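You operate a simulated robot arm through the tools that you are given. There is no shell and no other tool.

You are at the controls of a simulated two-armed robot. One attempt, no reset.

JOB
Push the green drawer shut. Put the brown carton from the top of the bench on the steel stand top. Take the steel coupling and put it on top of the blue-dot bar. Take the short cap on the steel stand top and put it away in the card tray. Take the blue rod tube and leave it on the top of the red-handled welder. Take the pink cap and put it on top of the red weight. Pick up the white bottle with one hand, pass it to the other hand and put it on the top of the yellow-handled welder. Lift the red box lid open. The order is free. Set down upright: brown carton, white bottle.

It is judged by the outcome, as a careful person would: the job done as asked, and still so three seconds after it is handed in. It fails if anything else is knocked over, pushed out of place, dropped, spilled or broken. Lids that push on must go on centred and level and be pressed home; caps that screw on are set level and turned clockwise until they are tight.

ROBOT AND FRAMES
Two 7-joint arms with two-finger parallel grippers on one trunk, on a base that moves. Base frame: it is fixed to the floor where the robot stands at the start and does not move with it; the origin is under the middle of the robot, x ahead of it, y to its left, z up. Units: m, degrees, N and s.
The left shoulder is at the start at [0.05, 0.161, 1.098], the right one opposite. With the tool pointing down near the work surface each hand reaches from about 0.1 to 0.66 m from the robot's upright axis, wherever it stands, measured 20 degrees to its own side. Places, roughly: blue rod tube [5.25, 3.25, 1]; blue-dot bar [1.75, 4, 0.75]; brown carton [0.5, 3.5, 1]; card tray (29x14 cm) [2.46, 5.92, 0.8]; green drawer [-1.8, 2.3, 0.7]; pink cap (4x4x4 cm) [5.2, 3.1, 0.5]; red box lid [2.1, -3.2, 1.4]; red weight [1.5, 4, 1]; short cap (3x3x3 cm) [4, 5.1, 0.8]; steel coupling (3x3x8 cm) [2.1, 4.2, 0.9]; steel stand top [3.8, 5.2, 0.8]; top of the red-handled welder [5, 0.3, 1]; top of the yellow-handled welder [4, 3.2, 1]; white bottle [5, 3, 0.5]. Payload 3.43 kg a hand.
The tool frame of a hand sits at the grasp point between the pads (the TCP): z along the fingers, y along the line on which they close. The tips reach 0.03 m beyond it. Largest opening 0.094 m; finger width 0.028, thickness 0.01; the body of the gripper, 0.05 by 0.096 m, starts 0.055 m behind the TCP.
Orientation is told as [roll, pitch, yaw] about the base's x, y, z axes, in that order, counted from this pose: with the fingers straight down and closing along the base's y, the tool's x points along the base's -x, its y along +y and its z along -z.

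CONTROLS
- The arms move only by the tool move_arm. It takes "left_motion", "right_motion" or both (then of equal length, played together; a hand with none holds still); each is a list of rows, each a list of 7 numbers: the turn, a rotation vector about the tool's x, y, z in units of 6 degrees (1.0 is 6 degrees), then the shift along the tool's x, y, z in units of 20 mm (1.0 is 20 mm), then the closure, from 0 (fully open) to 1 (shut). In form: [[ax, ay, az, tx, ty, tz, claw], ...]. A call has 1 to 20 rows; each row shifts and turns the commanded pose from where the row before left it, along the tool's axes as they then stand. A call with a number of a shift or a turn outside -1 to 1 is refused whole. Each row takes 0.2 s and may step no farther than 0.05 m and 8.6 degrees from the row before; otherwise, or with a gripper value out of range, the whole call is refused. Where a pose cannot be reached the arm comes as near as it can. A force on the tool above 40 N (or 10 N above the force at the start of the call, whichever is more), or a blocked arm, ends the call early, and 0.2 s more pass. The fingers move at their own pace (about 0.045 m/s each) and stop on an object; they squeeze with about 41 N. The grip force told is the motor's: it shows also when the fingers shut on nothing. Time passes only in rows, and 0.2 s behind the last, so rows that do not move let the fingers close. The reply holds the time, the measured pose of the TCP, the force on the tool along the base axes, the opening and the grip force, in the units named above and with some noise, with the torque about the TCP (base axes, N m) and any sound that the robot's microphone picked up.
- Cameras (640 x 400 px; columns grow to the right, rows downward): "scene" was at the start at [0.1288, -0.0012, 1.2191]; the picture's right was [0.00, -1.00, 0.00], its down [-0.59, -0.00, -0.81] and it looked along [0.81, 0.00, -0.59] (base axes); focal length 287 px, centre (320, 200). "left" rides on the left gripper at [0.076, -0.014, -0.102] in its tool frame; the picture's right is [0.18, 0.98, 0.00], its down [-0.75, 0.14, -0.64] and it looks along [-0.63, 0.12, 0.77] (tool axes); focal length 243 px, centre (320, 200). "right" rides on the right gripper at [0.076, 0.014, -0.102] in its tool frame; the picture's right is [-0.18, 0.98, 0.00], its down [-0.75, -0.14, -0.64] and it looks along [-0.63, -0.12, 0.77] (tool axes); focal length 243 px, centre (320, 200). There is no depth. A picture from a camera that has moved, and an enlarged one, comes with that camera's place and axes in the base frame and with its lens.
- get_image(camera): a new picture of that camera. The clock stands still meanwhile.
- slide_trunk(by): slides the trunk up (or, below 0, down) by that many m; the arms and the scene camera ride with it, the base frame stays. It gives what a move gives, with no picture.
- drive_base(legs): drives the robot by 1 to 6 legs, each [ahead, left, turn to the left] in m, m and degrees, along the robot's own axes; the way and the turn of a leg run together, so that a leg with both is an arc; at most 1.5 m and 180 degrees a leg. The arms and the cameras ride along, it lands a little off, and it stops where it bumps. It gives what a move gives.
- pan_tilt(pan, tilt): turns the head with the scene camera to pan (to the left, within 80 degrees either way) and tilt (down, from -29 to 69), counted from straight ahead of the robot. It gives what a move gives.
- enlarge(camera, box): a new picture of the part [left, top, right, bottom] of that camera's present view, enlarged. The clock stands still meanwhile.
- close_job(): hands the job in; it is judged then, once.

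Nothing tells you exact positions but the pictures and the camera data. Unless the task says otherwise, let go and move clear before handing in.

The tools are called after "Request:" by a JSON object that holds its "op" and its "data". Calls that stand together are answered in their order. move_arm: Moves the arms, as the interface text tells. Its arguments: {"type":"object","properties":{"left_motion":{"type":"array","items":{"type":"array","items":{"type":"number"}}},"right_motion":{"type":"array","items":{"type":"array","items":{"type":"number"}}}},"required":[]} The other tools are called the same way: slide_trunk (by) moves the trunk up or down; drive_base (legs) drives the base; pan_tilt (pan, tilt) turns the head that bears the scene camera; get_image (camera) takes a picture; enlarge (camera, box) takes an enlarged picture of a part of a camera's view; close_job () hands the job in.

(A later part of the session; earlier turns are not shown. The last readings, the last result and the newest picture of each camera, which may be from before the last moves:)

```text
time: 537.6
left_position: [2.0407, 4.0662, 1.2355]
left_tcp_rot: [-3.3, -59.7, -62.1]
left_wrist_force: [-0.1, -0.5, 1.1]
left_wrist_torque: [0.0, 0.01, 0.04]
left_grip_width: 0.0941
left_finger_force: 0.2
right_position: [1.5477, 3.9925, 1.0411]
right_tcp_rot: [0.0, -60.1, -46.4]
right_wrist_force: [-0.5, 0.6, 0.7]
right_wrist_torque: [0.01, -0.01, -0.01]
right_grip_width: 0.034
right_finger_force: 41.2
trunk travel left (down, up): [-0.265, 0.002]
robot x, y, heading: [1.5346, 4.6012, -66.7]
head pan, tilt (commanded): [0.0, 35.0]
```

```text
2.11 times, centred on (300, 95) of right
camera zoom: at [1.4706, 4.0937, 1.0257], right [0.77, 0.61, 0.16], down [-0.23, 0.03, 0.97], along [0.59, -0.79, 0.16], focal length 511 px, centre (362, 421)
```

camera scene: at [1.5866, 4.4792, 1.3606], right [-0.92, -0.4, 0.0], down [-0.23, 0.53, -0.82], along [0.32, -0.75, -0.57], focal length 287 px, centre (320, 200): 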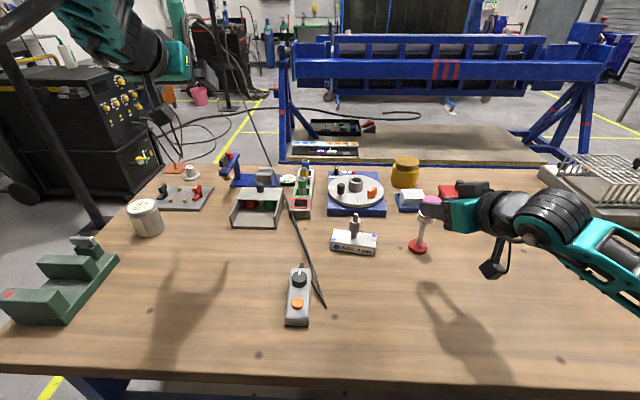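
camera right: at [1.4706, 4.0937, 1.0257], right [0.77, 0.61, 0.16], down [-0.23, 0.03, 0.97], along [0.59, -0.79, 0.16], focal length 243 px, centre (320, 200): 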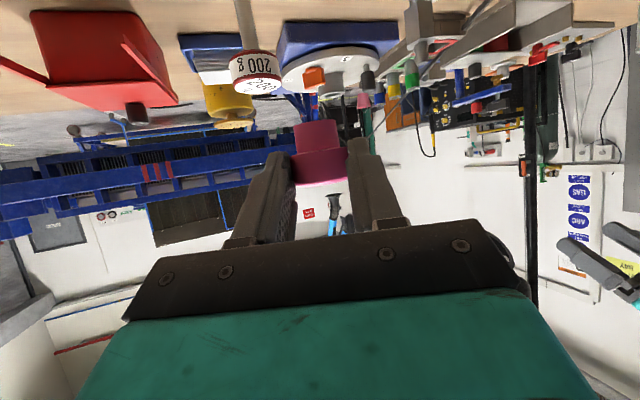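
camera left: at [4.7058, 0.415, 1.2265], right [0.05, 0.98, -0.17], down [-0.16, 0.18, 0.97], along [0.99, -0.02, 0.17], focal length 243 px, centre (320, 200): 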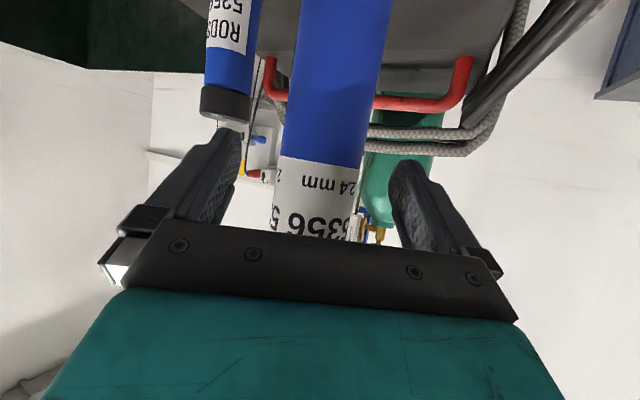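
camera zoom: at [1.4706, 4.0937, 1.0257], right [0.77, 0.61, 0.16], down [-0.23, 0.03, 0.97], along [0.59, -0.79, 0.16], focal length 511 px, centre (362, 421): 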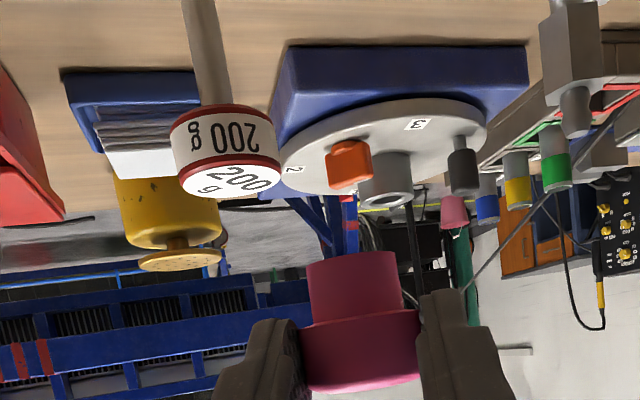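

The cap is about 6 cm short of the weight. Moving over it, still 4 cm above.

Request:
{"op": "move_arm", "data": {"right_motion": [[0, 0, 0, -0.386, -0.657, 0.668, 1], [0, 0, 0, -0.386, -0.657, 0.668, 1], [0, 0, 0, -0.386, -0.657, 0.668, 1], [0, 0, 0, 0, 0, 0, 1]]}}

Request:
{"op": "enlarge", "data": {"camera": "scene", "box": [360, 150, 480, 260]}}

Request:
{"op": "enlarge", "data": {"camera": "right", "box": [200, 0, 400, 190]}}

```text
time: 538.6
left_position: [2.0408, 4.0669, 1.2368]
left_tcp_rot: [-3.4, -59.7, -62.1]
left_wrist_force: [-0.1, 1.2, -0.4]
left_wrist_torque: [0.04, 0.02, -0.02]
left_grip_width: 0.0938
left_finger_force: 0.0
right_position: [1.5487, 3.9312, 1.0406]
right_tcp_rot: [0.0, -60.1, -46.4]
right_wrist_force: [0.6, 0.1, -0.3]
right_wrist_torque: [-0.03, -0.01, -0.02]
right_grip_width: 0.0342
right_finger_force: 40.7
trunk travel left (down, up): [-0.265, 0.002]
robot x, y, heading: [1.5374, 4.5995, -66.8]
head pan, tilt (commanded): [0.0, 35.0]
```

```text
3.64 times, centred on (420, 205) of scene
camera zoom: at [1.5862, 4.4797, 1.3607], right [-0.92, -0.4, 0.0], down [-0.23, 0.53, -0.82], along [0.32, -0.75, -0.57], focal length 1045 px, centre (-44, 182)
```

zoom: 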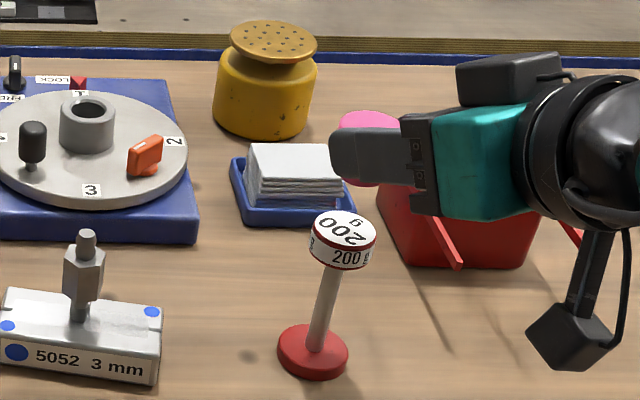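

```text
2.11 times, centred on (300, 95) of right
camera zoom: at [1.4726, 4.0317, 1.026], right [0.77, 0.61, 0.16], down [-0.23, 0.03, 0.97], along [0.59, -0.79, 0.17], focal length 511 px, centre (362, 421)
```

zoom: 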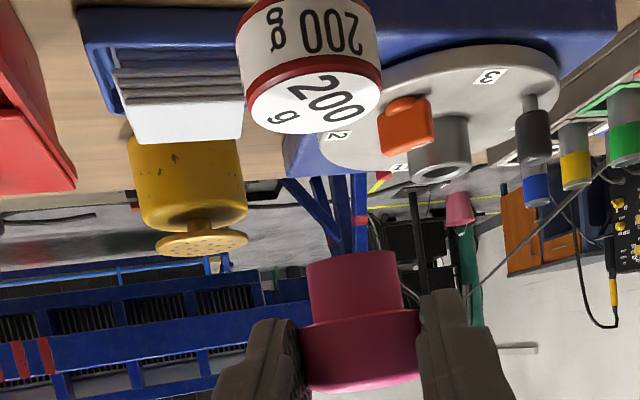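

Aligned within ~3 mm according to the wrist camera. Lowering 3 cm, then creeping.

Request:
{"op": "move_arm", "data": {"right_motion": [[0, 0, 0, 0.433, 0, 0.25, 1], [0, 0, 0, 0.433, 0, 0.25, 1], [0, 0, 0, 0.433, 0, 0.25, 1], [0, 0, 0, 0, 0, 0, 1]]}}

Request:
{"op": "enlarge", "data": {"camera": "scene", "box": [360, 150, 480, 260]}}

Request:
{"op": "enlarge", "data": {"camera": "right", "box": [200, 0, 400, 190]}}

```text
time: 539.6
left_position: [2.0401, 4.0667, 1.2362]
left_tcp_rot: [-3.3, -59.8, -62.1]
left_wrist_force: [-0.3, -0.4, -0.9]
left_wrist_torque: [0.0, 0.04, 0.0]
left_grip_width: 0.0941
left_finger_force: 0.0
right_position: [1.5488, 3.9327, 1.0101]
right_tcp_rot: [0.0, -60.0, -46.4]
right_wrist_force: [-0.2, -0.6, -0.3]
right_wrist_torque: [0.02, -0.01, 0.0]
right_grip_width: 0.0342
right_finger_force: 41.2
trunk travel left (down, up): [-0.265, 0.002]
robot x, y, heading: [1.5349, 4.6009, -66.7]
head pan, tilt (commanded): [0.0, 35.0]
```

```text
3.64 times, centred on (420, 205) of scene
camera zoom: at [1.5864, 4.4795, 1.3607], right [-0.92, -0.4, 0.0], down [-0.23, 0.53, -0.82], along [0.32, -0.75, -0.57], focal length 1045 px, centre (-44, 182)
```

zoom: 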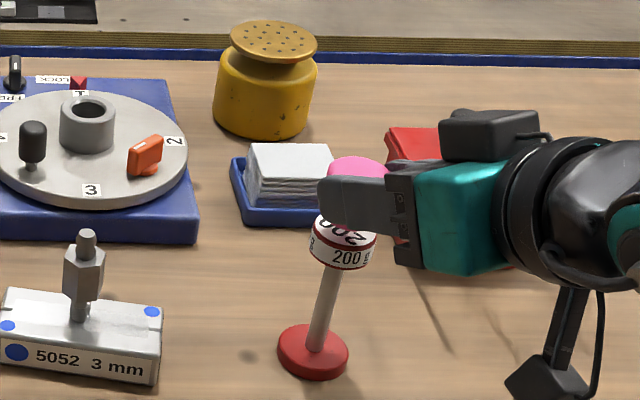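

```text
2.11 times, centred on (300, 95) of right
camera zoom: at [1.4728, 4.0331, 0.9941], right [0.78, 0.61, 0.16], down [-0.23, 0.03, 0.97], along [0.59, -0.79, 0.17], focal length 511 px, centre (362, 421)
```

zoom: 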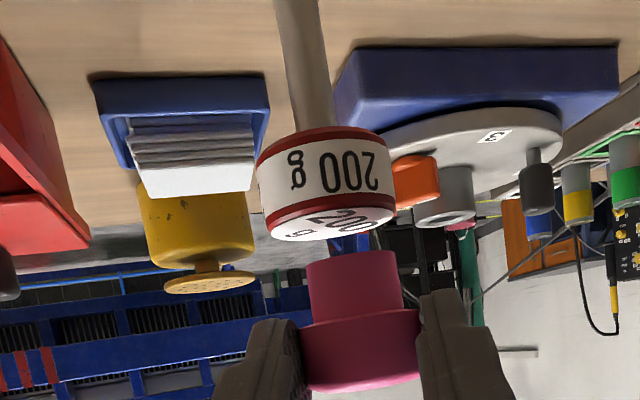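

Cap is ~4 mm left of centre; nudging right and creeping down.

Request:
{"op": "move_arm", "data": {"right_motion": [[0, 0, 0, 0, -0.18, 0, 1], [0, 0, 0, 0.17, 0, 0.1, 1], [0, 0, 0, 0.17, 0, 0.1, 1], [0, 0, 0, 0, 0, 0, 1]]}}

Request:
{"op": "enlarge", "data": {"camera": "right", "box": [200, 0, 400, 190]}}

```text
time: 540.6
left_position: [2.0413, 4.0672, 1.2353]
left_tcp_rot: [-3.3, -59.7, -62.1]
left_wrist_force: [0.3, 0.4, 0.2]
left_wrist_torque: [0.02, 0.0, -0.01]
left_grip_width: 0.0941
left_finger_force: 0.0
right_position: [1.5451, 3.9264, 1.0036]
right_tcp_rot: [0.0, -60.1, -46.4]
right_wrist_force: [-0.6, -0.7, 0.6]
right_wrist_torque: [-0.01, 0.02, 0.01]
right_grip_width: 0.0343
right_finger_force: 40.6
trunk travel left (down, up): [-0.265, 0.002]
robot x, y, heading: [1.5365, 4.598, -66.6]
head pan, tilt (commanded): [0.0, 35.0]
```

```text
2.11 times, centred on (300, 95) of right
camera zoom: at [1.4693, 4.0298, 0.9885], right [0.78, 0.61, 0.16], down [-0.23, 0.03, 0.97], along [0.59, -0.79, 0.17], focal length 511 px, centre (362, 421)
```

zoom: 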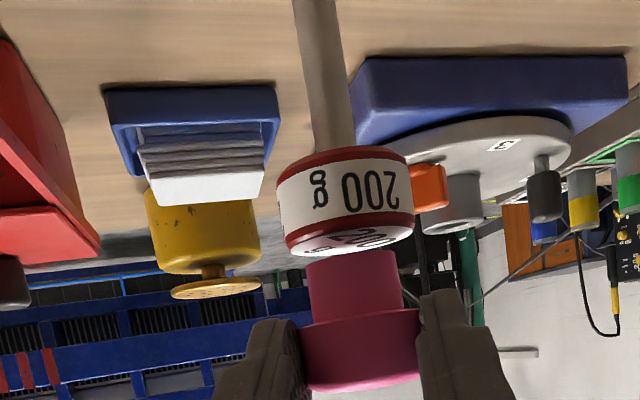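

Well aligned. Continuing down in 2 mm steps to contact.

Request:
{"op": "move_arm", "data": {"right_motion": [[0, 0, 0, 0.087, 0, 0.05, 1], [0, 0, 0, 0.087, 0, 0.05, 1], [0, 0, 0, 0, 0, 0, 1]]}}

Request:
{"op": "enlarge", "data": {"camera": "right", "box": [200, 0, 400, 190]}}

```text
time: 541.4
left_position: [2.0412, 4.0673, 1.2364]
left_tcp_rot: [-3.4, -59.7, -62.1]
left_wrist_force: [0.3, 0.3, -0.4]
left_wrist_torque: [-0.01, 0.01, 0.0]
left_grip_width: 0.0941
left_finger_force: 0.0
right_position: [1.5448, 3.9285, 1.0002]
right_tcp_rot: [0.0, -60.1, -46.3]
right_wrist_force: [0.6, 0.2, -0.3]
right_wrist_torque: [0.0, 0.0, 0.03]
right_grip_width: 0.034
right_finger_force: 40.7
trunk travel left (down, up): [-0.265, 0.002]
robot x, y, heading: [1.5351, 4.5966, -66.6]
head pan, tilt (commanded): [0.0, 35.0]
```

```text
2.11 times, centred on (300, 95) of right
camera zoom: at [1.4686, 4.0301, 0.9848], right [0.78, 0.61, 0.16], down [-0.23, 0.03, 0.97], along [0.59, -0.79, 0.17], focal length 511 px, centre (362, 421)
```

zoom: 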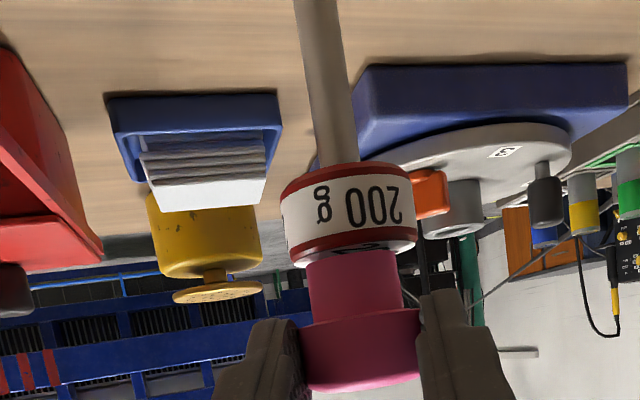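

Almost touching; two more small steps.

Request:
{"op": "move_arm", "data": {"right_motion": [[0, 0, 0, 0.087, 0, 0.05, 1], [0, 0, 0, 0.07, 0, 0.04, 1], [0, 0, 0, 0, 0, 0, 1]]}}

Request:
{"op": "enlarge", "data": {"camera": "right", "box": [200, 0, 400, 190]}}

Request:
{"op": "enlarge", "data": {"camera": "scene", "box": [360, 150, 480, 260]}}

```text
time: 542.2
left_position: [2.0398, 4.0692, 1.237]
left_tcp_rot: [-3.3, -59.8, -62.1]
left_wrist_force: [0.1, -0.4, -0.1]
left_wrist_torque: [0.01, 0.0, 0.0]
left_grip_width: 0.0938
left_finger_force: 0.2
right_position: [1.546, 3.9295, 0.9983]
right_tcp_rot: [0.0, -60.2, -46.4]
right_wrist_force: [-0.3, 0.2, 3.2]
right_wrist_torque: [-0.06, -0.05, -0.03]
right_grip_width: 0.0342
right_finger_force: 40.6
trunk travel left (down, up): [-0.265, 0.002]
robot x, y, heading: [1.536, 4.5991, -66.8]
head pan, tilt (commanded): [0.0, 35.0]
```

```text
2.11 times, centred on (300, 95) of right
camera zoom: at [1.4685, 4.0307, 0.9822], right [0.78, 0.61, 0.16], down [-0.23, 0.04, 0.97], along [0.59, -0.79, 0.17], focal length 511 px, centre (362, 421)
```

zoom: 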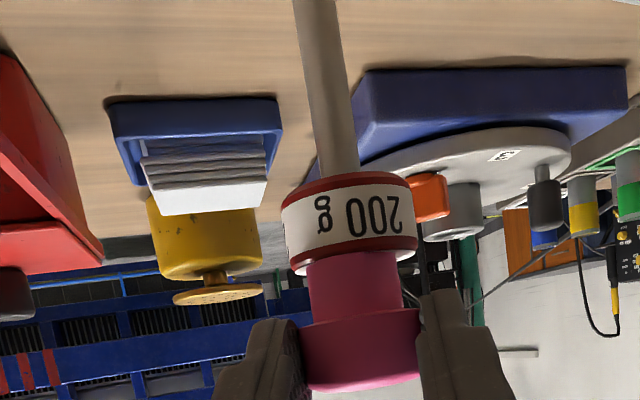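

```text
3.64 times, centred on (420, 205) of scene
camera zoom: at [1.5863, 4.4799, 1.3608], right [-0.92, -0.4, 0.0], down [-0.23, 0.53, -0.82], along [0.32, -0.75, -0.57], focal length 1045 px, centre (-44, 182)
```

zoom: 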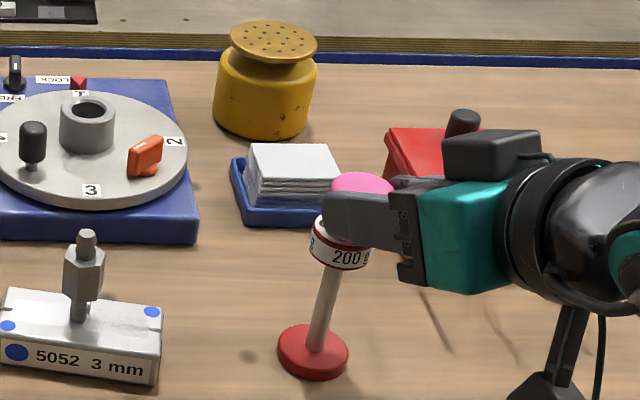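

Light contact, but the cap sits ~6 mm toward me from centre. Lifting 3 mm, moving forward 6 mm, and setting down again.

Request:
{"op": "move_arm", "data": {"right_motion": [[0, 0, 0, -0.17, 0, -0.1, 1], [0, 0, 0, -0.15, 0, 0.26, 1], [0, 0, 0, 0.1, 0, 0.06, 1], [0, 0, 0, 0.07, 0, 0.04, 1], [0, 0, 0, 0, 0, 0, 1]]}}

Request:
{"op": "enlarge", "data": {"camera": "right", "box": [200, 0, 400, 190]}}

```text
time: 543.4
left_position: [2.0412, 4.0669, 1.2375]
left_tcp_rot: [-3.3, -59.7, -62.1]
left_wrist_force: [-0.2, -0.2, 0.6]
left_wrist_torque: [0.03, 0.0, -0.05]
left_grip_width: 0.0937
left_finger_force: 0.0
right_position: [1.5497, 3.9248, 0.9971]
right_tcp_rot: [0.0, -60.4, -46.3]
right_wrist_force: [-0.6, -0.3, 7.4]
right_wrist_torque: [-0.14, -0.09, -0.03]
right_grip_width: 0.0341
right_finger_force: 41.3
trunk travel left (down, up): [-0.265, 0.002]
robot x, y, heading: [1.5348, 4.5983, -66.8]
head pan, tilt (commanded): [0.0, 35.0]
```

```text
2.11 times, centred on (300, 95) of right
camera zoom: at [1.4727, 4.0262, 0.9818], right [0.77, 0.61, 0.16], down [-0.23, 0.04, 0.97], along [0.59, -0.79, 0.17], focal length 511 px, centre (362, 421)
```

zoom: 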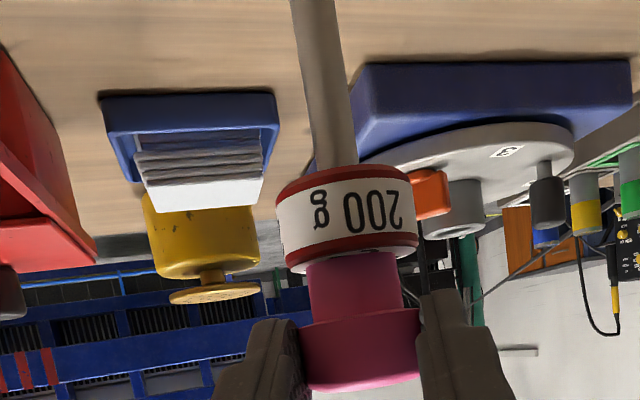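

Centred now (contact torque agrees). Releasing the cap gently.

Request:
{"op": "move_arm", "data": {"right_motion": [[0, 0, 0, -0.04, 0, -0.025, 1], [0, 0, 0, 0, 0, 0, 0.85], [0, 0, 0, 0, 0, 0, 0.63], [0, 0, 0, 0, 0, 0, 0.6], [0, 0, 0, 0, 0, 0, 0.55], [0, 0, 0, 0, 0, 0, 0.45], [0, 0, 0, 0, 0, 0, 0.3], [0, 0, 0, 0, 0, 0, 0.2], [0, 0, 0, 0, 0, 0, 0.2]]}}

Request:
{"op": "enlarge", "data": {"camera": "right", "box": [200, 0, 440, 190]}}

Request:
{"op": "enlarge", "data": {"camera": "scene", "box": [360, 150, 480, 260]}}

```text
time: 545.4
left_position: [2.0416, 4.0667, 1.236]
left_tcp_rot: [-3.3, -59.7, -62.0]
left_wrist_force: [-0.3, -0.1, -1.0]
left_wrist_torque: [-0.01, 0.02, -0.01]
left_grip_width: 0.0939
left_finger_force: 0.0
right_position: [1.5486, 3.9249, 0.9975]
right_tcp_rot: [0.0, -60.1, -46.4]
right_wrist_force: [-0.9, 0.3, 0.0]
right_wrist_torque: [-0.01, -0.02, -0.01]
right_grip_width: 0.075
right_finger_force: 0.0
trunk travel left (down, up): [-0.265, 0.002]
robot x, y, heading: [1.5359, 4.6012, -66.6]
head pan, tilt (commanded): [0.0, 35.0]
```

```text
2.11 times, centred on (320, 95) of right
camera zoom: at [1.4724, 4.0263, 0.9815], right [0.78, 0.61, 0.16], down [-0.23, 0.03, 0.97], along [0.59, -0.79, 0.17], focal length 511 px, centre (320, 421)
```

zoom: 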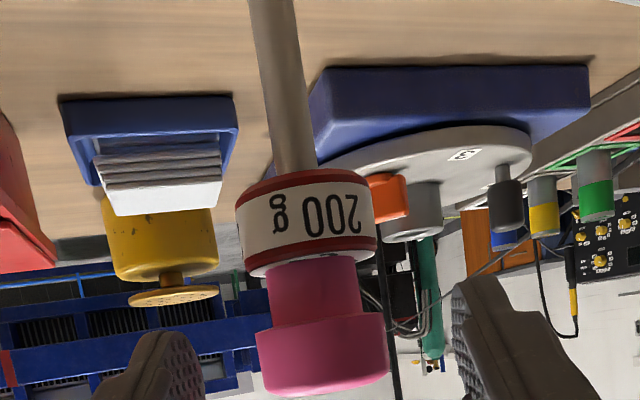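

```text
3.64 times, centred on (420, 205) of scene
camera zoom: at [1.5863, 4.4795, 1.3607], right [-0.92, -0.4, 0.0], down [-0.23, 0.53, -0.82], along [0.32, -0.75, -0.57], focal length 1045 px, centre (-44, 182)
```

zoom: 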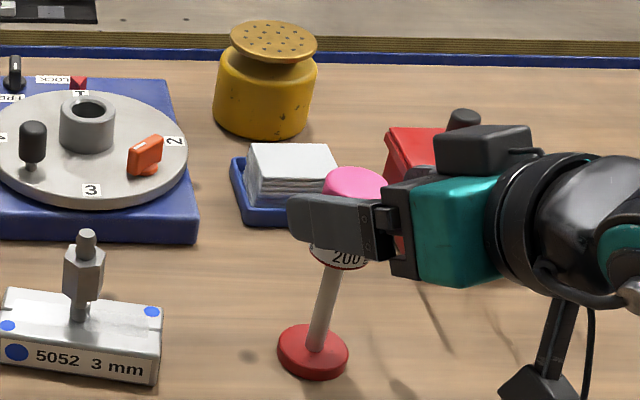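

The cap sits on the weight. Raising the hand straight up, then backing off.

Request:
{"op": "move_arm", "data": {"right_motion": [[0, 0, 0, -0.3, 0, -0.17, 0.15], [0, 0, 0, -0.433, 0, -0.25, 0.1], [0, 0, 0, -0.7, 0, -0.4, 0.1], [0, 0, 0, -0.7, 0, -0.4, 0.1], [0, 0, 0, -0.7, 0, -0.4, 0.1], [0, 0, 0, -0.7, 0, -0.4, 0.1]]}}

Request:
{"op": "enlarge", "data": {"camera": "scene", "box": [340, 130, 500, 260]}}

```text
time: 546.8
left_position: [2.0418, 4.0673, 1.2366]
left_tcp_rot: [-3.4, -59.7, -62.1]
left_wrist_force: [0.6, 0.5, -1.2]
left_wrist_torque: [0.01, -0.01, 0.0]
left_grip_width: 0.094
left_finger_force: 0.1
right_position: [1.5494, 3.9238, 1.079]
right_tcp_rot: [-0.1, -60.2, -46.3]
right_wrist_force: [0.2, -0.4, 0.2]
right_wrist_torque: [0.01, -0.01, -0.01]
right_grip_width: 0.0845
right_finger_force: 0.1
trunk travel left (down, up): [-0.265, 0.002]
robot x, y, heading: [1.534, 4.5985, -66.3]
head pan, tilt (commanded): [0.0, 35.0]
```

```text
3.08 times, centred on (420, 195) of scene
camera zoom: at [1.5864, 4.4796, 1.3607], right [-0.92, -0.4, 0.0], down [-0.23, 0.53, -0.82], along [0.32, -0.75, -0.57], focal length 884 px, centre (12, 215)
```

zoom: 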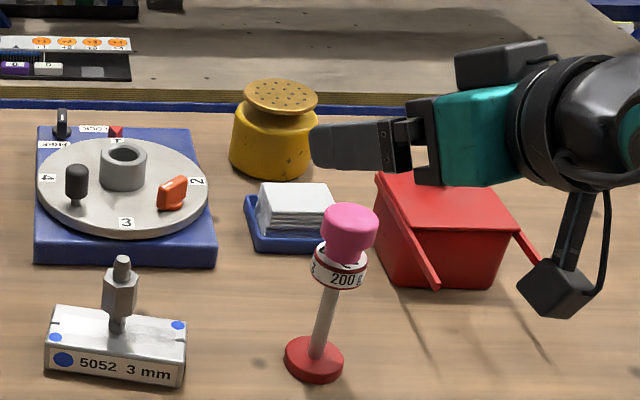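

Pink cap placed. All items on the bench are fine. Last: the red box lid at [2.1, -3.2, 1.4]. I'll leave the lane westward and head south.

Request:
{"op": "drive_base", "data": {"legs": [[-0.22, 0, 0], [0, -1.4, 0], [0, -0.8, 0]]}}

Request:
{"op": "pan_tilt", "data": {"pan": 0, "tilt": 20}}

Request:
{"op": "get_image", "data": {"camera": "scene"}}

```text
time: 566.8
left_position: [0.0118, 3.4478, 1.2369]
left_tcp_rot: [-3.2, -59.6, -61.9]
left_wrist_force: [0.5, -0.4, 0.0]
left_wrist_torque: [0.03, 0.01, 0.01]
left_grip_width: 0.0941
left_finger_force: 0.0
right_position: [-0.4793, 3.3043, 1.0773]
right_tcp_rot: [0.0, -60.1, -46.3]
right_wrist_force: [0.3, -0.1, -0.1]
right_wrist_torque: [0.03, 0.05, -0.02]
right_grip_width: 0.0846
right_finger_force: 0.1
trunk travel left (down, up): [-0.265, 0.002]
robot x, y, heading: [-0.499, 3.9759, -66.5]
head pan, tilt (commanded): [0.0, 35.0]
```

```text
time: 567.6
left_position: [0.0132, 3.449, 1.236]
left_tcp_rot: [-3.2, -59.7, -61.8]
left_wrist_force: [-0.2, 0.5, 0.0]
left_wrist_torque: [0.02, 0.01, -0.01]
left_grip_width: 0.094
left_finger_force: 0.0
right_position: [-0.48, 3.304, 1.0779]
right_tcp_rot: [0.0, -60.1, -46.2]
right_wrist_force: [0.5, -0.6, 0.4]
right_wrist_torque: [-0.01, 0.01, -0.02]
right_grip_width: 0.0847
right_finger_force: 0.0
trunk travel left (down, up): [-0.265, 0.002]
robot x, y, heading: [-0.493, 3.9825, -66.5]
head pan, tilt (commanded): [0.0, 20.0]
```

```text
taken
camera scene: at [-0.4421, 3.8544, 1.3845], right [-0.92, -0.4, 0.0], down [-0.14, 0.31, -0.94], along [0.37, -0.86, -0.34], focal length 287 px, centre (320, 200)
```

scene: 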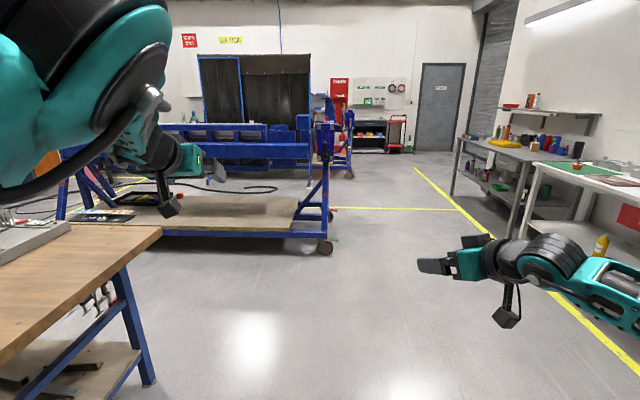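

The way south is open between the cart and the side benches. Driving down toward the red panel on the far wall.

Request:
{"op": "drive_base", "data": {"legs": [[1.45, -0.47, 0], [1.0, -0.3, 0], [0.7, -0.2, 0]]}}

Request:
{"op": "get_image", "data": {"camera": "scene"}}

```text
refused: leg 1 is longer than a leg can be; nothing moved
```

```text
taken
camera scene: at [-0.4421, 3.8544, 1.3845], right [-0.92, -0.4, 0.0], down [-0.14, 0.31, -0.94], along [0.37, -0.86, -0.34], focal length 287 px, centre (320, 200)
```

scene: 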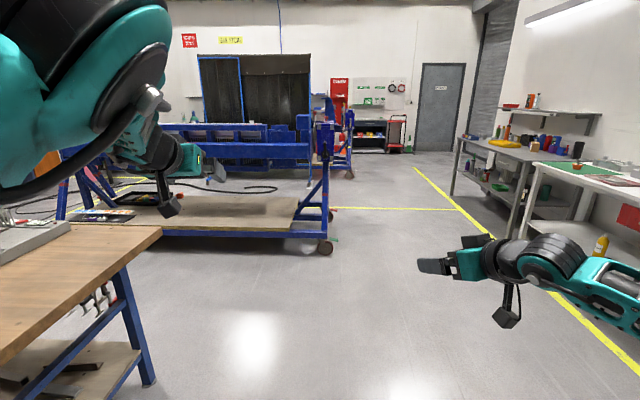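

Request:
{"op": "drive_base", "data": {"legs": [[1.2, -0.4, 0], [1.2, -0.37, 0], [0.7, -0.2, 0]]}}

Request:
{"op": "get_image", "data": {"camera": "scene"}}

```text
time: 583.5
left_position: [0.3142, 0.2009, 1.2351]
left_tcp_rot: [-3.4, -59.6, -62.8]
left_wrist_force: [-0.1, 0.3, -0.2]
left_wrist_torque: [-0.01, -0.03, 0.0]
left_grip_width: 0.0941
left_finger_force: 0.0
right_position: [-0.1792, 0.0665, 1.0786]
right_tcp_rot: [-0.1, -60.1, -47.2]
right_wrist_force: [-0.3, -0.5, 0.5]
right_wrist_torque: [-0.01, 0.02, -0.01]
right_grip_width: 0.0847
right_finger_force: 0.2
trunk travel left (down, up): [-0.265, 0.002]
robot x, y, heading: [-0.1883, 0.7371, -67.5]
head pan, tilt (commanded): [0.0, 20.0]
```

```text
taken
camera scene: at [-0.1325, 0.616, 1.3845], right [-0.92, -0.38, 0.0], down [-0.13, 0.32, -0.94], along [0.36, -0.87, -0.34], focal length 287 px, centre (320, 200)
```

scene: 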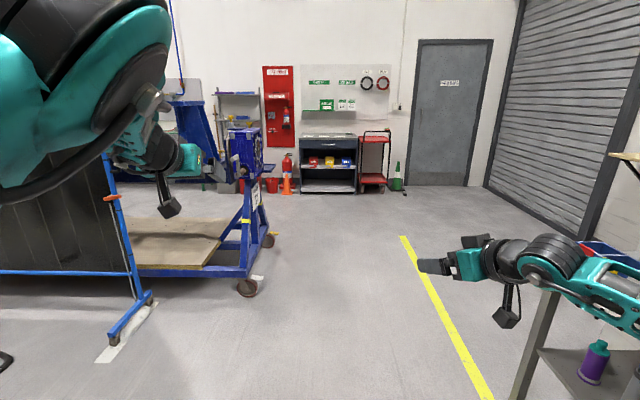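

The red panel, extinguisher, toolbox and trolley are visible. Zooming on the red panel to find the red box with the lid.

Request:
{"op": "enlarge", "data": {"camera": "scene", "box": [215, 55, 415, 205]}}

Request:
{"op": "enlarge", "data": {"camera": "scene", "box": [240, 55, 320, 155]}}

```text
2.67 times, centred on (315, 130) of scene
camera zoom: at [-0.1325, 0.616, 1.3845], right [-0.92, -0.38, 0.0], down [-0.13, 0.32, -0.94], along [0.36, -0.87, -0.34], focal length 766 px, centre (333, 387)
```

zoom: 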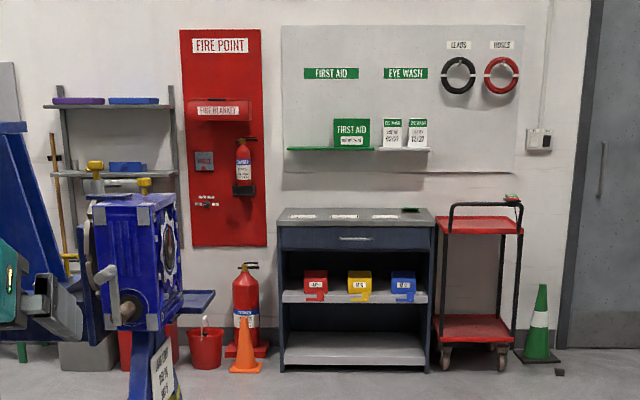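

```text
4.00 times, centred on (280, 105) of scene
camera zoom: at [-0.1325, 0.616, 1.3845], right [-0.92, -0.38, 0.0], down [-0.13, 0.32, -0.94], along [0.36, -0.87, -0.34], focal length 1149 px, centre (480, 580)
```

zoom: 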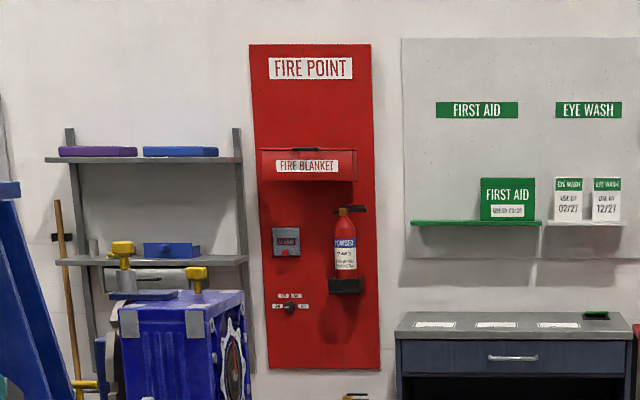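

It's the "FIRE BLANKET" box on the red fire-point panel, with a cone, bucket and extinguisher on the floor below. I'll drive around the cart's end to stand back in front of it.

Request:
{"op": "drive_base", "data": {"legs": [[0.94, -0.126, 0], [0.94, -0.126, 0], [1.35, 0.28, 0]]}}

Request:
{"op": "pan_tilt", "data": {"pan": 25, "tilt": 10}}

Request:
{"op": "get_image", "data": {"camera": "scene"}}

```text
time: 599.3
left_position: [1.4676, -2.7811, 1.2355]
left_tcp_rot: [-3.3, -59.7, -64.6]
left_wrist_force: [-0.5, -0.4, 0.4]
left_wrist_torque: [-0.02, -0.02, -0.02]
left_grip_width: 0.094
left_finger_force: 0.1
right_position: [0.9682, -2.9024, 1.0792]
right_tcp_rot: [0.0, -60.1, -48.9]
right_wrist_force: [-0.6, -1.2, 0.4]
right_wrist_torque: [0.04, 0.01, 0.0]
right_grip_width: 0.0848
right_finger_force: 0.2
trunk travel left (down, up): [-0.265, 0.002]
robot x, y, heading: [0.9829, -2.2281, -69.2]
head pan, tilt (commanded): [0.0, 20.0]
```

```text
time: 600.2
left_position: [1.4673, -2.7815, 1.2367]
left_tcp_rot: [-3.3, -59.7, -64.7]
left_wrist_force: [0.6, 0.4, -0.2]
left_wrist_torque: [0.0, 0.0, -0.02]
left_grip_width: 0.094
left_finger_force: 0.1
right_position: [0.969, -2.9026, 1.0782]
right_tcp_rot: [-0.1, -60.0, -48.9]
right_wrist_force: [0.4, -1.1, 0.1]
right_wrist_torque: [0.01, -0.01, -0.01]
right_grip_width: 0.0844
right_finger_force: 0.0
trunk travel left (down, up): [-0.265, 0.002]
robot x, y, heading: [0.9797, -2.2277, -69.3]
head pan, tilt (commanded): [25.0, 10.0]
```

```text
taken
camera scene: at [1.066, -2.332, 1.4008], right [-0.7, -0.72, 0.0], down [-0.12, 0.12, -0.98], along [0.71, -0.69, -0.17], focal length 287 px, centre (320, 200)
```

scene: 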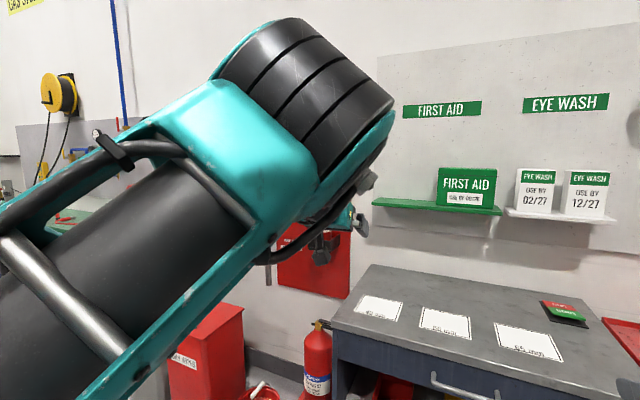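

The left arm blocks the view. I'll slide left to face the panel and lower the left arm out of the way.

Request:
{"op": "drive_base", "data": {"legs": [[0.0, 0.5, 0]]}}

Request:
{"op": "move_arm", "data": {"left_motion": [[0, 0, 0, 0.866, 0, 0.5, 0], [0, 0, 0, 0.866, 0, 0.5, 0], [0, 0, 0, 0.866, 0, 0.5, 0], [0, 0, 0, 0.866, 0, 0.5, 0], [0, 0, 0, 0.866, 0, 0.5, 0], [0, 0, 0, 0.866, 0, 0.5, 0], [0, 0, 0, 0.866, 0, 0.5, 0], [0, 0, 0, 0.866, 0, 0.5, 0], [0, 0, 0, 0.866, 0, 0.5, 0], [0, 0, 0, 0.866, 0, 0.5, 0], [0, 0, 0, 0.866, 0, 0.5, 0], [0, 0, 0, 0.866, 0, 0.5, 0], [0, 0, 0, 0.866, 0, 0.5, 0], [0, 0, 0, 0.866, 0, 0.5, 0]]}}

Request:
{"op": "pan_tilt", "data": {"pan": 10, "tilt": 10}}

Request:
{"op": "get_image", "data": {"camera": "scene"}}

```text
time: 605.1
left_position: [1.9278, -2.6166, 1.236]
left_tcp_rot: [-3.3, -59.7, -65.7]
left_wrist_force: [0.0, -0.6, -0.1]
left_wrist_torque: [0.01, 0.01, -0.03]
left_grip_width: 0.0937
left_finger_force: 0.0
right_position: [1.4267, -2.7271, 1.0784]
right_tcp_rot: [0.0, -60.1, -50.0]
right_wrist_force: [0.4, -0.2, 0.7]
right_wrist_torque: [-0.04, 0.0, 0.01]
right_grip_width: 0.0846
right_finger_force: 0.2
trunk travel left (down, up): [-0.265, 0.002]
robot x, y, heading: [1.4542, -2.0541, -70.4]
head pan, tilt (commanded): [25.0, 10.0]
```

```text
time: 608.1
left_position: [1.9211, -2.6191, 0.9553]
left_tcp_rot: [-3.2, -59.7, -65.7]
left_wrist_force: [0.6, -0.1, 0.0]
left_wrist_torque: [0.0, -0.04, 0.01]
left_grip_width: 0.0939
left_finger_force: 0.0
right_position: [1.4272, -2.7284, 1.078]
right_tcp_rot: [0.0, -60.1, -50.1]
right_wrist_force: [0.4, 0.1, 0.5]
right_wrist_torque: [-0.02, -0.01, 0.0]
right_grip_width: 0.0846
right_finger_force: 0.1
trunk travel left (down, up): [-0.265, 0.002]
robot x, y, heading: [1.4545, -2.0521, -70.3]
head pan, tilt (commanded): [25.0, 10.0]
```

```text
time: 608.9
left_position: [1.9199, -2.6196, 0.9574]
left_tcp_rot: [-3.4, -59.7, -65.8]
left_wrist_force: [0.4, -0.7, 0.1]
left_wrist_torque: [0.0, 0.03, -0.04]
left_grip_width: 0.0941
left_finger_force: 0.2
right_position: [1.4274, -2.728, 1.0789]
right_tcp_rot: [0.0, -60.2, -50.1]
right_wrist_force: [0.0, 0.6, -0.7]
right_wrist_torque: [0.01, 0.01, -0.01]
right_grip_width: 0.0844
right_finger_force: 0.0
trunk travel left (down, up): [-0.265, 0.002]
robot x, y, heading: [1.4617, -2.0529, -70.3]
head pan, tilt (commanded): [10.0, 10.0]
```

```text
taken
camera scene: at [1.5164, -2.1739, 1.4008], right [-0.87, -0.5, 0.0], down [-0.09, 0.15, -0.98], along [0.49, -0.85, -0.17], focal length 287 px, centre (320, 200)
```

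scene: 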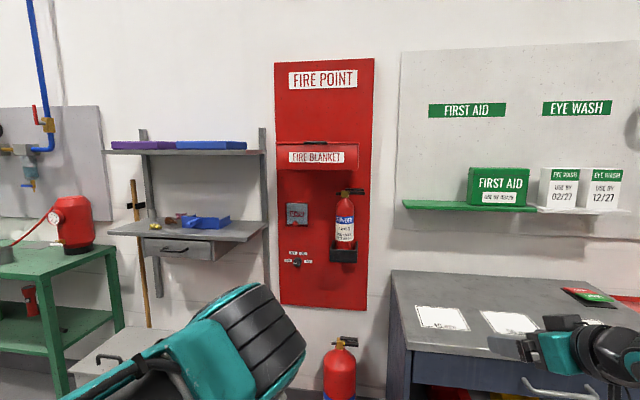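

Clear view now. Zooming on the fire blanket box and its lid.

Request:
{"op": "enlarge", "data": {"camera": "scene", "box": [260, 120, 380, 195]}}

Request:
{"op": "enlarge", "data": {"camera": "scene", "box": [220, 250, 460, 400]}}

```text
5.33 times, centred on (320, 158) of scene
camera zoom: at [1.5164, -2.1739, 1.4008], right [-0.87, -0.5, 0.0], down [-0.09, 0.15, -0.98], along [0.49, -0.85, -0.17], focal length 1532 px, centre (320, 427)
```

zoom: 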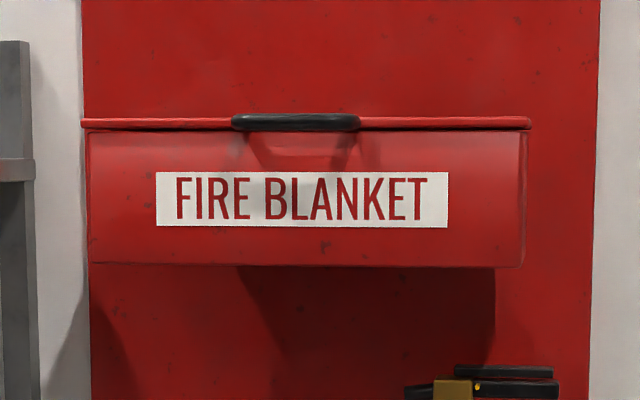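

```text
2.67 times, centred on (340, 325) of scene
camera zoom: at [1.5164, -2.1739, 1.4008], right [-0.87, -0.5, 0.0], down [-0.09, 0.15, -0.98], along [0.49, -0.85, -0.17], focal length 766 px, centre (267, -133)
```

zoom: 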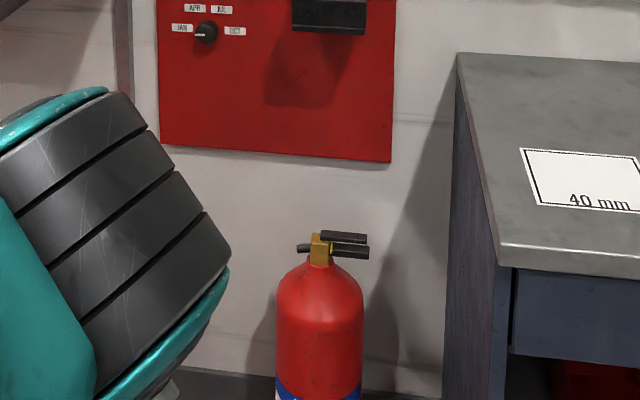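

The lid has a black handle bar at its front centre (~[2.11, -3.18, 1.43]). I'll check the floor obstacles in front before planning.

Request:
{"op": "pan_tilt", "data": {"pan": 10, "tilt": 45}}

Request:
{"op": "get_image", "data": {"camera": "scene"}}

```text
time: 609.9
left_position: [1.9187, -2.6189, 0.956]
left_tcp_rot: [-3.3, -59.7, -65.7]
left_wrist_force: [0.1, 0.0, 0.6]
left_wrist_torque: [0.0, 0.03, -0.02]
left_grip_width: 0.0939
left_finger_force: 0.1
right_position: [1.4279, -2.7283, 1.0777]
right_tcp_rot: [0.0, -60.0, -49.9]
right_wrist_force: [-0.6, -0.3, 0.0]
right_wrist_torque: [-0.02, -0.03, -0.01]
right_grip_width: 0.0847
right_finger_force: 0.0
trunk travel left (down, up): [-0.265, 0.002]
robot x, y, heading: [1.4561, -2.0521, -70.3]
head pan, tilt (commanded): [10.0, 45.0]
```

```text
taken
camera scene: at [1.5105, -2.1638, 1.3459], right [-0.87, -0.5, 0.0], down [-0.35, 0.61, -0.71], along [0.35, -0.61, -0.71], focal length 287 px, centre (320, 200)
```

scene: 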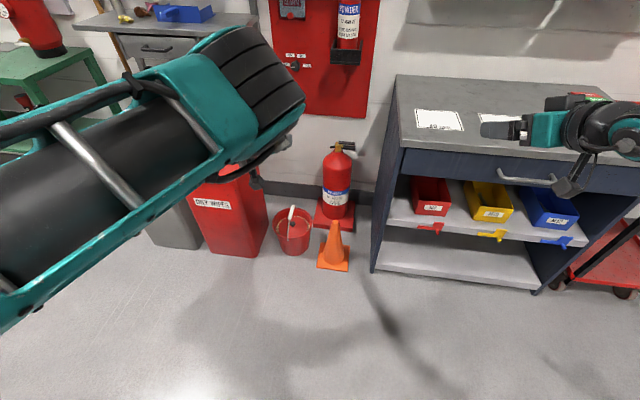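

The floor in front is free up to ~3.3 m along the wall normal except cone, bucket and bin. I'll use the right hand from slightly left of the box. First fold the left hand to point down and closer in.

Request:
{"op": "move_arm", "data": {"left_motion": [[0, 1, 0, 0, 0, 0, 0.5], [0, 1, 0, 0, 0, 0, 0.5], [0, 1, 0, 0, 0, 0, 0.5], [0, 1, 0, 0, 0, 0, 0.5], [0, 1, 0, 0, 0, 0, 0.5], [0, 1, 0, 0, 0, 0, 0.5], [0, 1, 0, 0, 0, 0, 0.5], [0, 1, 0, 0, 0, 0, 0.5], [0, 1, 0, 0, 0, 0, 0.5], [0, 0.95, 0, 0, 0, 0, 0.5], [0, 0, 0, 1, 0, 0, 0.5], [0, 0, 0, 1, 0, 0, 0.5], [0, 0, 0, 1, 0, 0, 0.5], [0, 0, 0, 1, 0, 0, 0.5], [0, 0, 0, 1, 0, 0, 0.5], [0, 0, 0, 1, 0, 0, 0.5], [0, 0, 0, 1, 0, 0, 0.5], [0, 0, 0, 1, 0, 0, 0.5]]}}

Request:
{"op": "get_image", "data": {"camera": "scene"}}

```text
time: 613.7
left_position: [1.8515, -2.4238, 0.9493]
left_tcp_rot: [-1.1, 0.0, -68.3]
left_wrist_force: [0.5, 0.4, 0.0]
left_wrist_torque: [0.01, 0.0, -0.03]
left_grip_width: 0.0467
left_finger_force: 0.1
left hand out of reach, approached as far as the arm can: row 8, 9, 10, 18
right_position: [1.4271, -2.7272, 1.0779]
right_tcp_rot: [-0.1, -60.1, -50.0]
right_wrist_force: [-0.6, 0.4, 0.0]
right_wrist_torque: [0.02, 0.0, -0.03]
right_grip_width: 0.0848
right_finger_force: 0.0
trunk travel left (down, up): [-0.265, 0.002]
robot x, y, heading: [1.4503, -2.0564, -70.4]
head pan, tilt (commanded): [10.0, 45.0]
```

```text
taken
camera scene: at [1.5105, -2.1638, 1.3459], right [-0.87, -0.5, 0.0], down [-0.35, 0.61, -0.71], along [0.35, -0.61, -0.71], focal length 287 px, centre (320, 200)
```

scene: 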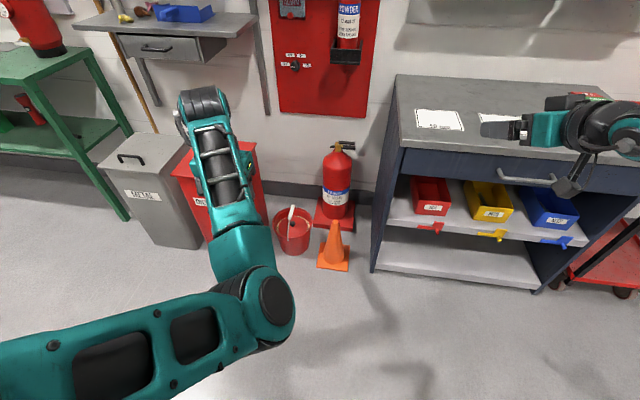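

Left hand is folded in. Now bring the right hand horizontal and straight, and raise it to lid height.

Request:
{"op": "move_arm", "data": {"right_motion": [[0.963, 0, 0.556, 0, 0, 0, 0.5], [0.963, 0, 0.556, 0, 0, 0, 0.5], [0.963, 0, 0.556, 0, 0, 0, 0.5], [0, -1, 0, 0, 0, 0, 0.5], [0, -1, 0, 0, 0, 0, 0.5], [0, -1, 0, 0, 0, 0, 0.5], [0, -1, 0, 0, 0, 0, 0.5], [0, -1, 0, 0, 0, 0, 0.5], [0, 0, 0, -1, 0, 0, 0.5], [0, 0, 0, -1, 0, 0, 0.5], [0, 0, 0, -1, 0, 0, 0.5], [0, 0, 0, -1, 0, 0, 0.5], [0, 0, 0, -1, 0, 0, 0.5], [0, 0, 0, -1, 0, 0, 0.5], [0, 0, 0, -1, 0, 0, 0.5], [0, 0, 0, -1, 0, 0, 0.5], [0, 0, 0, -1, 0, 0, 0.5], [0, 0, 0, -1, 0, 0, 0.5]]}}

Request:
{"op": "pan_tilt", "data": {"pan": 0, "tilt": 15}}

Request:
{"op": "get_image", "data": {"camera": "scene"}}

```text
time: 617.5
left_position: [1.8523, -2.4254, 0.9479]
left_tcp_rot: [-1.2, -0.2, -68.1]
left_wrist_force: [-0.2, 0.6, 0.7]
left_wrist_torque: [-0.03, -0.01, 0.05]
left_grip_width: 0.0469
left_finger_force: 0.0
right_position: [1.4552, -2.803, 1.2601]
right_tcp_rot: [0.1, -66.1, -70.0]
right_wrist_force: [0.2, 0.2, 1.2]
right_wrist_torque: [0.01, 0.0, 0.03]
right_grip_width: 0.0472
right_finger_force: 0.0
right hand out of reach, approached as far as the arm can: row 5, 6, 7, 8
trunk travel left (down, up): [-0.265, 0.002]
robot x, y, heading: [1.4552, -2.0528, -70.0]
head pan, tilt (commanded): [10.0, 45.0]
```

```text
time: 618.4
left_position: [1.8526, -2.4246, 0.9493]
left_tcp_rot: [-1.1, -0.2, -68.2]
left_wrist_force: [-0.4, -0.7, 0.6]
left_wrist_torque: [0.01, 0.01, 0.0]
left_grip_width: 0.0471
left_finger_force: 0.1
right_position: [1.4542, -2.8035, 1.2608]
right_tcp_rot: [0.1, -66.1, -70.1]
right_wrist_force: [0.0, -0.7, 0.0]
right_wrist_torque: [0.0, 0.0, -0.01]
right_grip_width: 0.0471
right_finger_force: 0.0
trunk travel left (down, up): [-0.265, 0.002]
robot x, y, heading: [1.4565, -2.058, -70.5]
head pan, tilt (commanded): [0.0, 15.0]
```

```text
taken
camera scene: at [1.5017, -2.1812, 1.3926], right [-0.94, -0.34, 0.0], down [-0.09, 0.24, -0.97], along [0.33, -0.91, -0.26], focal length 287 px, centre (320, 200)
```

scene: 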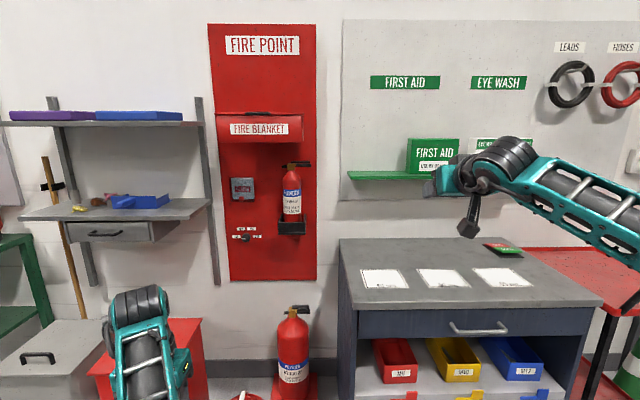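

The tilt stopped at 66°. Trying to continue it to horizontal here, where the arm is more extended, and raising further.

Request:
{"op": "move_arm", "data": {"right_motion": [[0, -1, 0, 0, 0, 0, 0.5], [0, -1, 0, 0, 0, 0, 0.5], [0, -1, 0, 0, 0, 0, 0.5], [0, -1, 0, 0, 0, 0, 0.5]]}}

Request:
{"op": "move_arm", "data": {"right_motion": [[0, 0, 0, -1, 0, 0, 0.5], [0, 0, 0, -1, 0, 0, 0.5], [0, 0, 0, -1, 0, 0, 0.5], [0, 0, 0, -1, 0, 0, 0.5]]}}

Request:
{"op": "get_image", "data": {"camera": "scene"}}

```text
time: 619.4
left_position: [1.8528, -2.4254, 0.9485]
left_tcp_rot: [-1.2, 0.0, -68.1]
left_wrist_force: [-0.1, -0.1, 0.4]
left_wrist_torque: [0.02, 0.0, 0.0]
left_grip_width: 0.0469
left_finger_force: 0.0
right_position: [1.4557, -2.8052, 1.2618]
right_tcp_rot: [0.5, -84.2, -70.5]
right_wrist_force: [-0.2, 0.7, 0.2]
right_wrist_torque: [0.02, 0.0, 0.03]
right_grip_width: 0.047
right_finger_force: 0.1
right hand out of reach, approached as far as the arm can: row 4
trunk travel left (down, up): [-0.265, 0.002]
robot x, y, heading: [1.4585, -2.0545, -70.2]
head pan, tilt (commanded): [0.0, 15.0]
```

```text
time: 620.4
left_position: [1.8514, -2.425, 0.9487]
left_tcp_rot: [-1.1, -0.1, -68.3]
left_wrist_force: [-0.4, -0.4, -0.4]
left_wrist_torque: [-0.02, 0.01, -0.01]
left_grip_width: 0.047
left_finger_force: 0.0
right_position: [1.4553, -2.8111, 1.3418]
right_tcp_rot: [0.2, -84.1, -70.2]
right_wrist_force: [0.4, -0.4, -0.1]
right_wrist_torque: [0.02, 0.01, -0.01]
right_grip_width: 0.0469
right_finger_force: 0.0
trunk travel left (down, up): [-0.265, 0.002]
robot x, y, heading: [1.4568, -2.0504, -70.2]
head pan, tilt (commanded): [0.0, 15.0]
```

```text
taken
camera scene: at [1.5018, -2.1809, 1.3927], right [-0.94, -0.34, 0.0], down [-0.09, 0.24, -0.97], along [0.33, -0.91, -0.26], focal length 287 px, centre (320, 200)
```

scene: 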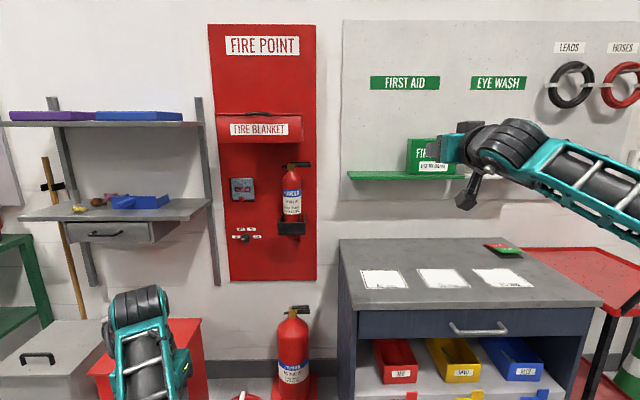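

The right hand is now near-horizontal at z≈1.34. I'll slide left 0.46 m and forward 0.3 m, so the hand points at the lid handle.

Request:
{"op": "drive_base", "data": {"legs": [[0, 0.46, 1.2], [0.28, 0, 0]]}}

Request:
{"op": "get_image", "data": {"camera": "scene"}}

Request:
{"op": "get_image", "data": {"camera": "right"}}

```text
time: 626.6
left_position: [2.4012, -2.5172, 0.9481]
left_tcp_rot: [-1.1, -0.1, -66.6]
left_wrist_force: [-0.9, -0.7, -0.5]
left_wrist_torque: [0.0, 0.02, -0.03]
left_grip_width: 0.0473
left_finger_force: 0.0
right_position: [2.0141, -2.9144, 1.3414]
right_tcp_rot: [0.4, -84.1, -69.0]
right_wrist_force: [-1.1, -0.7, 0.2]
right_wrist_torque: [-0.02, 0.01, 0.0]
right_grip_width: 0.047
right_finger_force: 0.2
trunk travel left (down, up): [-0.265, 0.002]
robot x, y, heading: [1.9937, -2.1521, -68.9]
head pan, tilt (commanded): [0.0, 15.0]
```

```text
taken
camera scene: at [2.0445, -2.2826, 1.3926], right [-0.93, -0.36, 0.0], down [-0.09, 0.24, -0.97], along [0.35, -0.9, -0.26], focal length 287 px, centre (320, 200)
```

scene: 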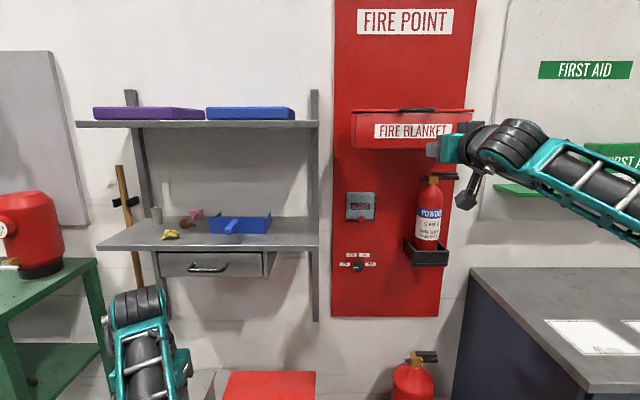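

```text
taken
camera right: at [1.9876, -2.8069, 1.2756], right [0.92, 0.34, 0.18], down [-0.34, 0.47, 0.82], along [0.19, -0.81, 0.55], focal length 243 px, centre (320, 200)
```

right: 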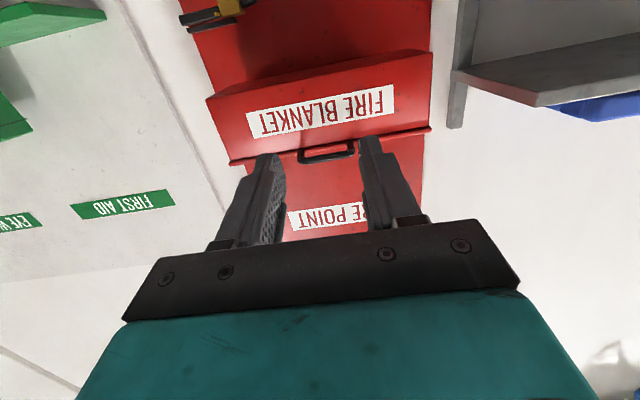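

The handle is a small bail at about [2.106, -3.193, 1.435], aligned with the hand. Driving 19 cm forward.

Request:
{"op": "drive_base", "data": {"legs": [[0.18, 0, 0]]}}

Request:
{"op": "get_image", "data": {"camera": "right"}}

Request:
{"op": "enlarge", "data": {"camera": "scene", "box": [320, 80, 520, 230]}}

```text
time: 628.1
left_position: [2.4671, -2.6846, 0.9487]
left_tcp_rot: [-1.0, -0.1, -66.7]
left_wrist_force: [0.3, 0.1, -0.2]
left_wrist_torque: [0.02, 0.04, 0.0]
left_grip_width: 0.047
left_finger_force: 0.0
right_position: [2.0784, -3.082, 1.3419]
right_tcp_rot: [0.4, -84.1, -69.1]
right_wrist_force: [-0.4, -0.1, 1.2]
right_wrist_torque: [0.01, -0.02, 0.04]
right_grip_width: 0.0471
right_finger_force: 0.1
trunk travel left (down, up): [-0.265, 0.002]
robot x, y, heading: [2.0588, -2.3254, -68.8]
head pan, tilt (commanded): [0.0, 15.0]
```

```text
taken
camera right: at [2.0522, -2.9748, 1.2756], right [0.92, 0.34, 0.18], down [-0.34, 0.47, 0.82], along [0.19, -0.81, 0.55], focal length 243 px, centre (320, 200)
```

right: 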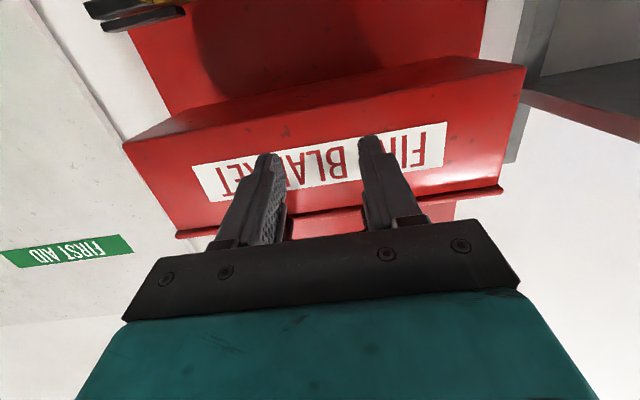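

```text
2.67 times, centred on (420, 155) of scene
camera zoom: at [2.1094, -2.4505, 1.3926], right [-0.93, -0.36, 0.0], down [-0.09, 0.24, -0.97], along [0.35, -0.9, -0.26], focal length 766 px, centre (53, 320)
```

zoom: 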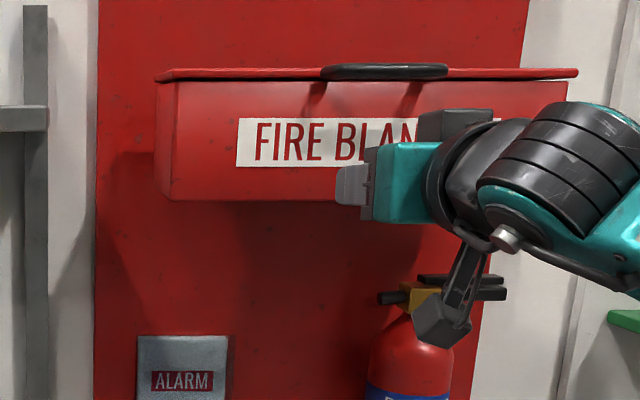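

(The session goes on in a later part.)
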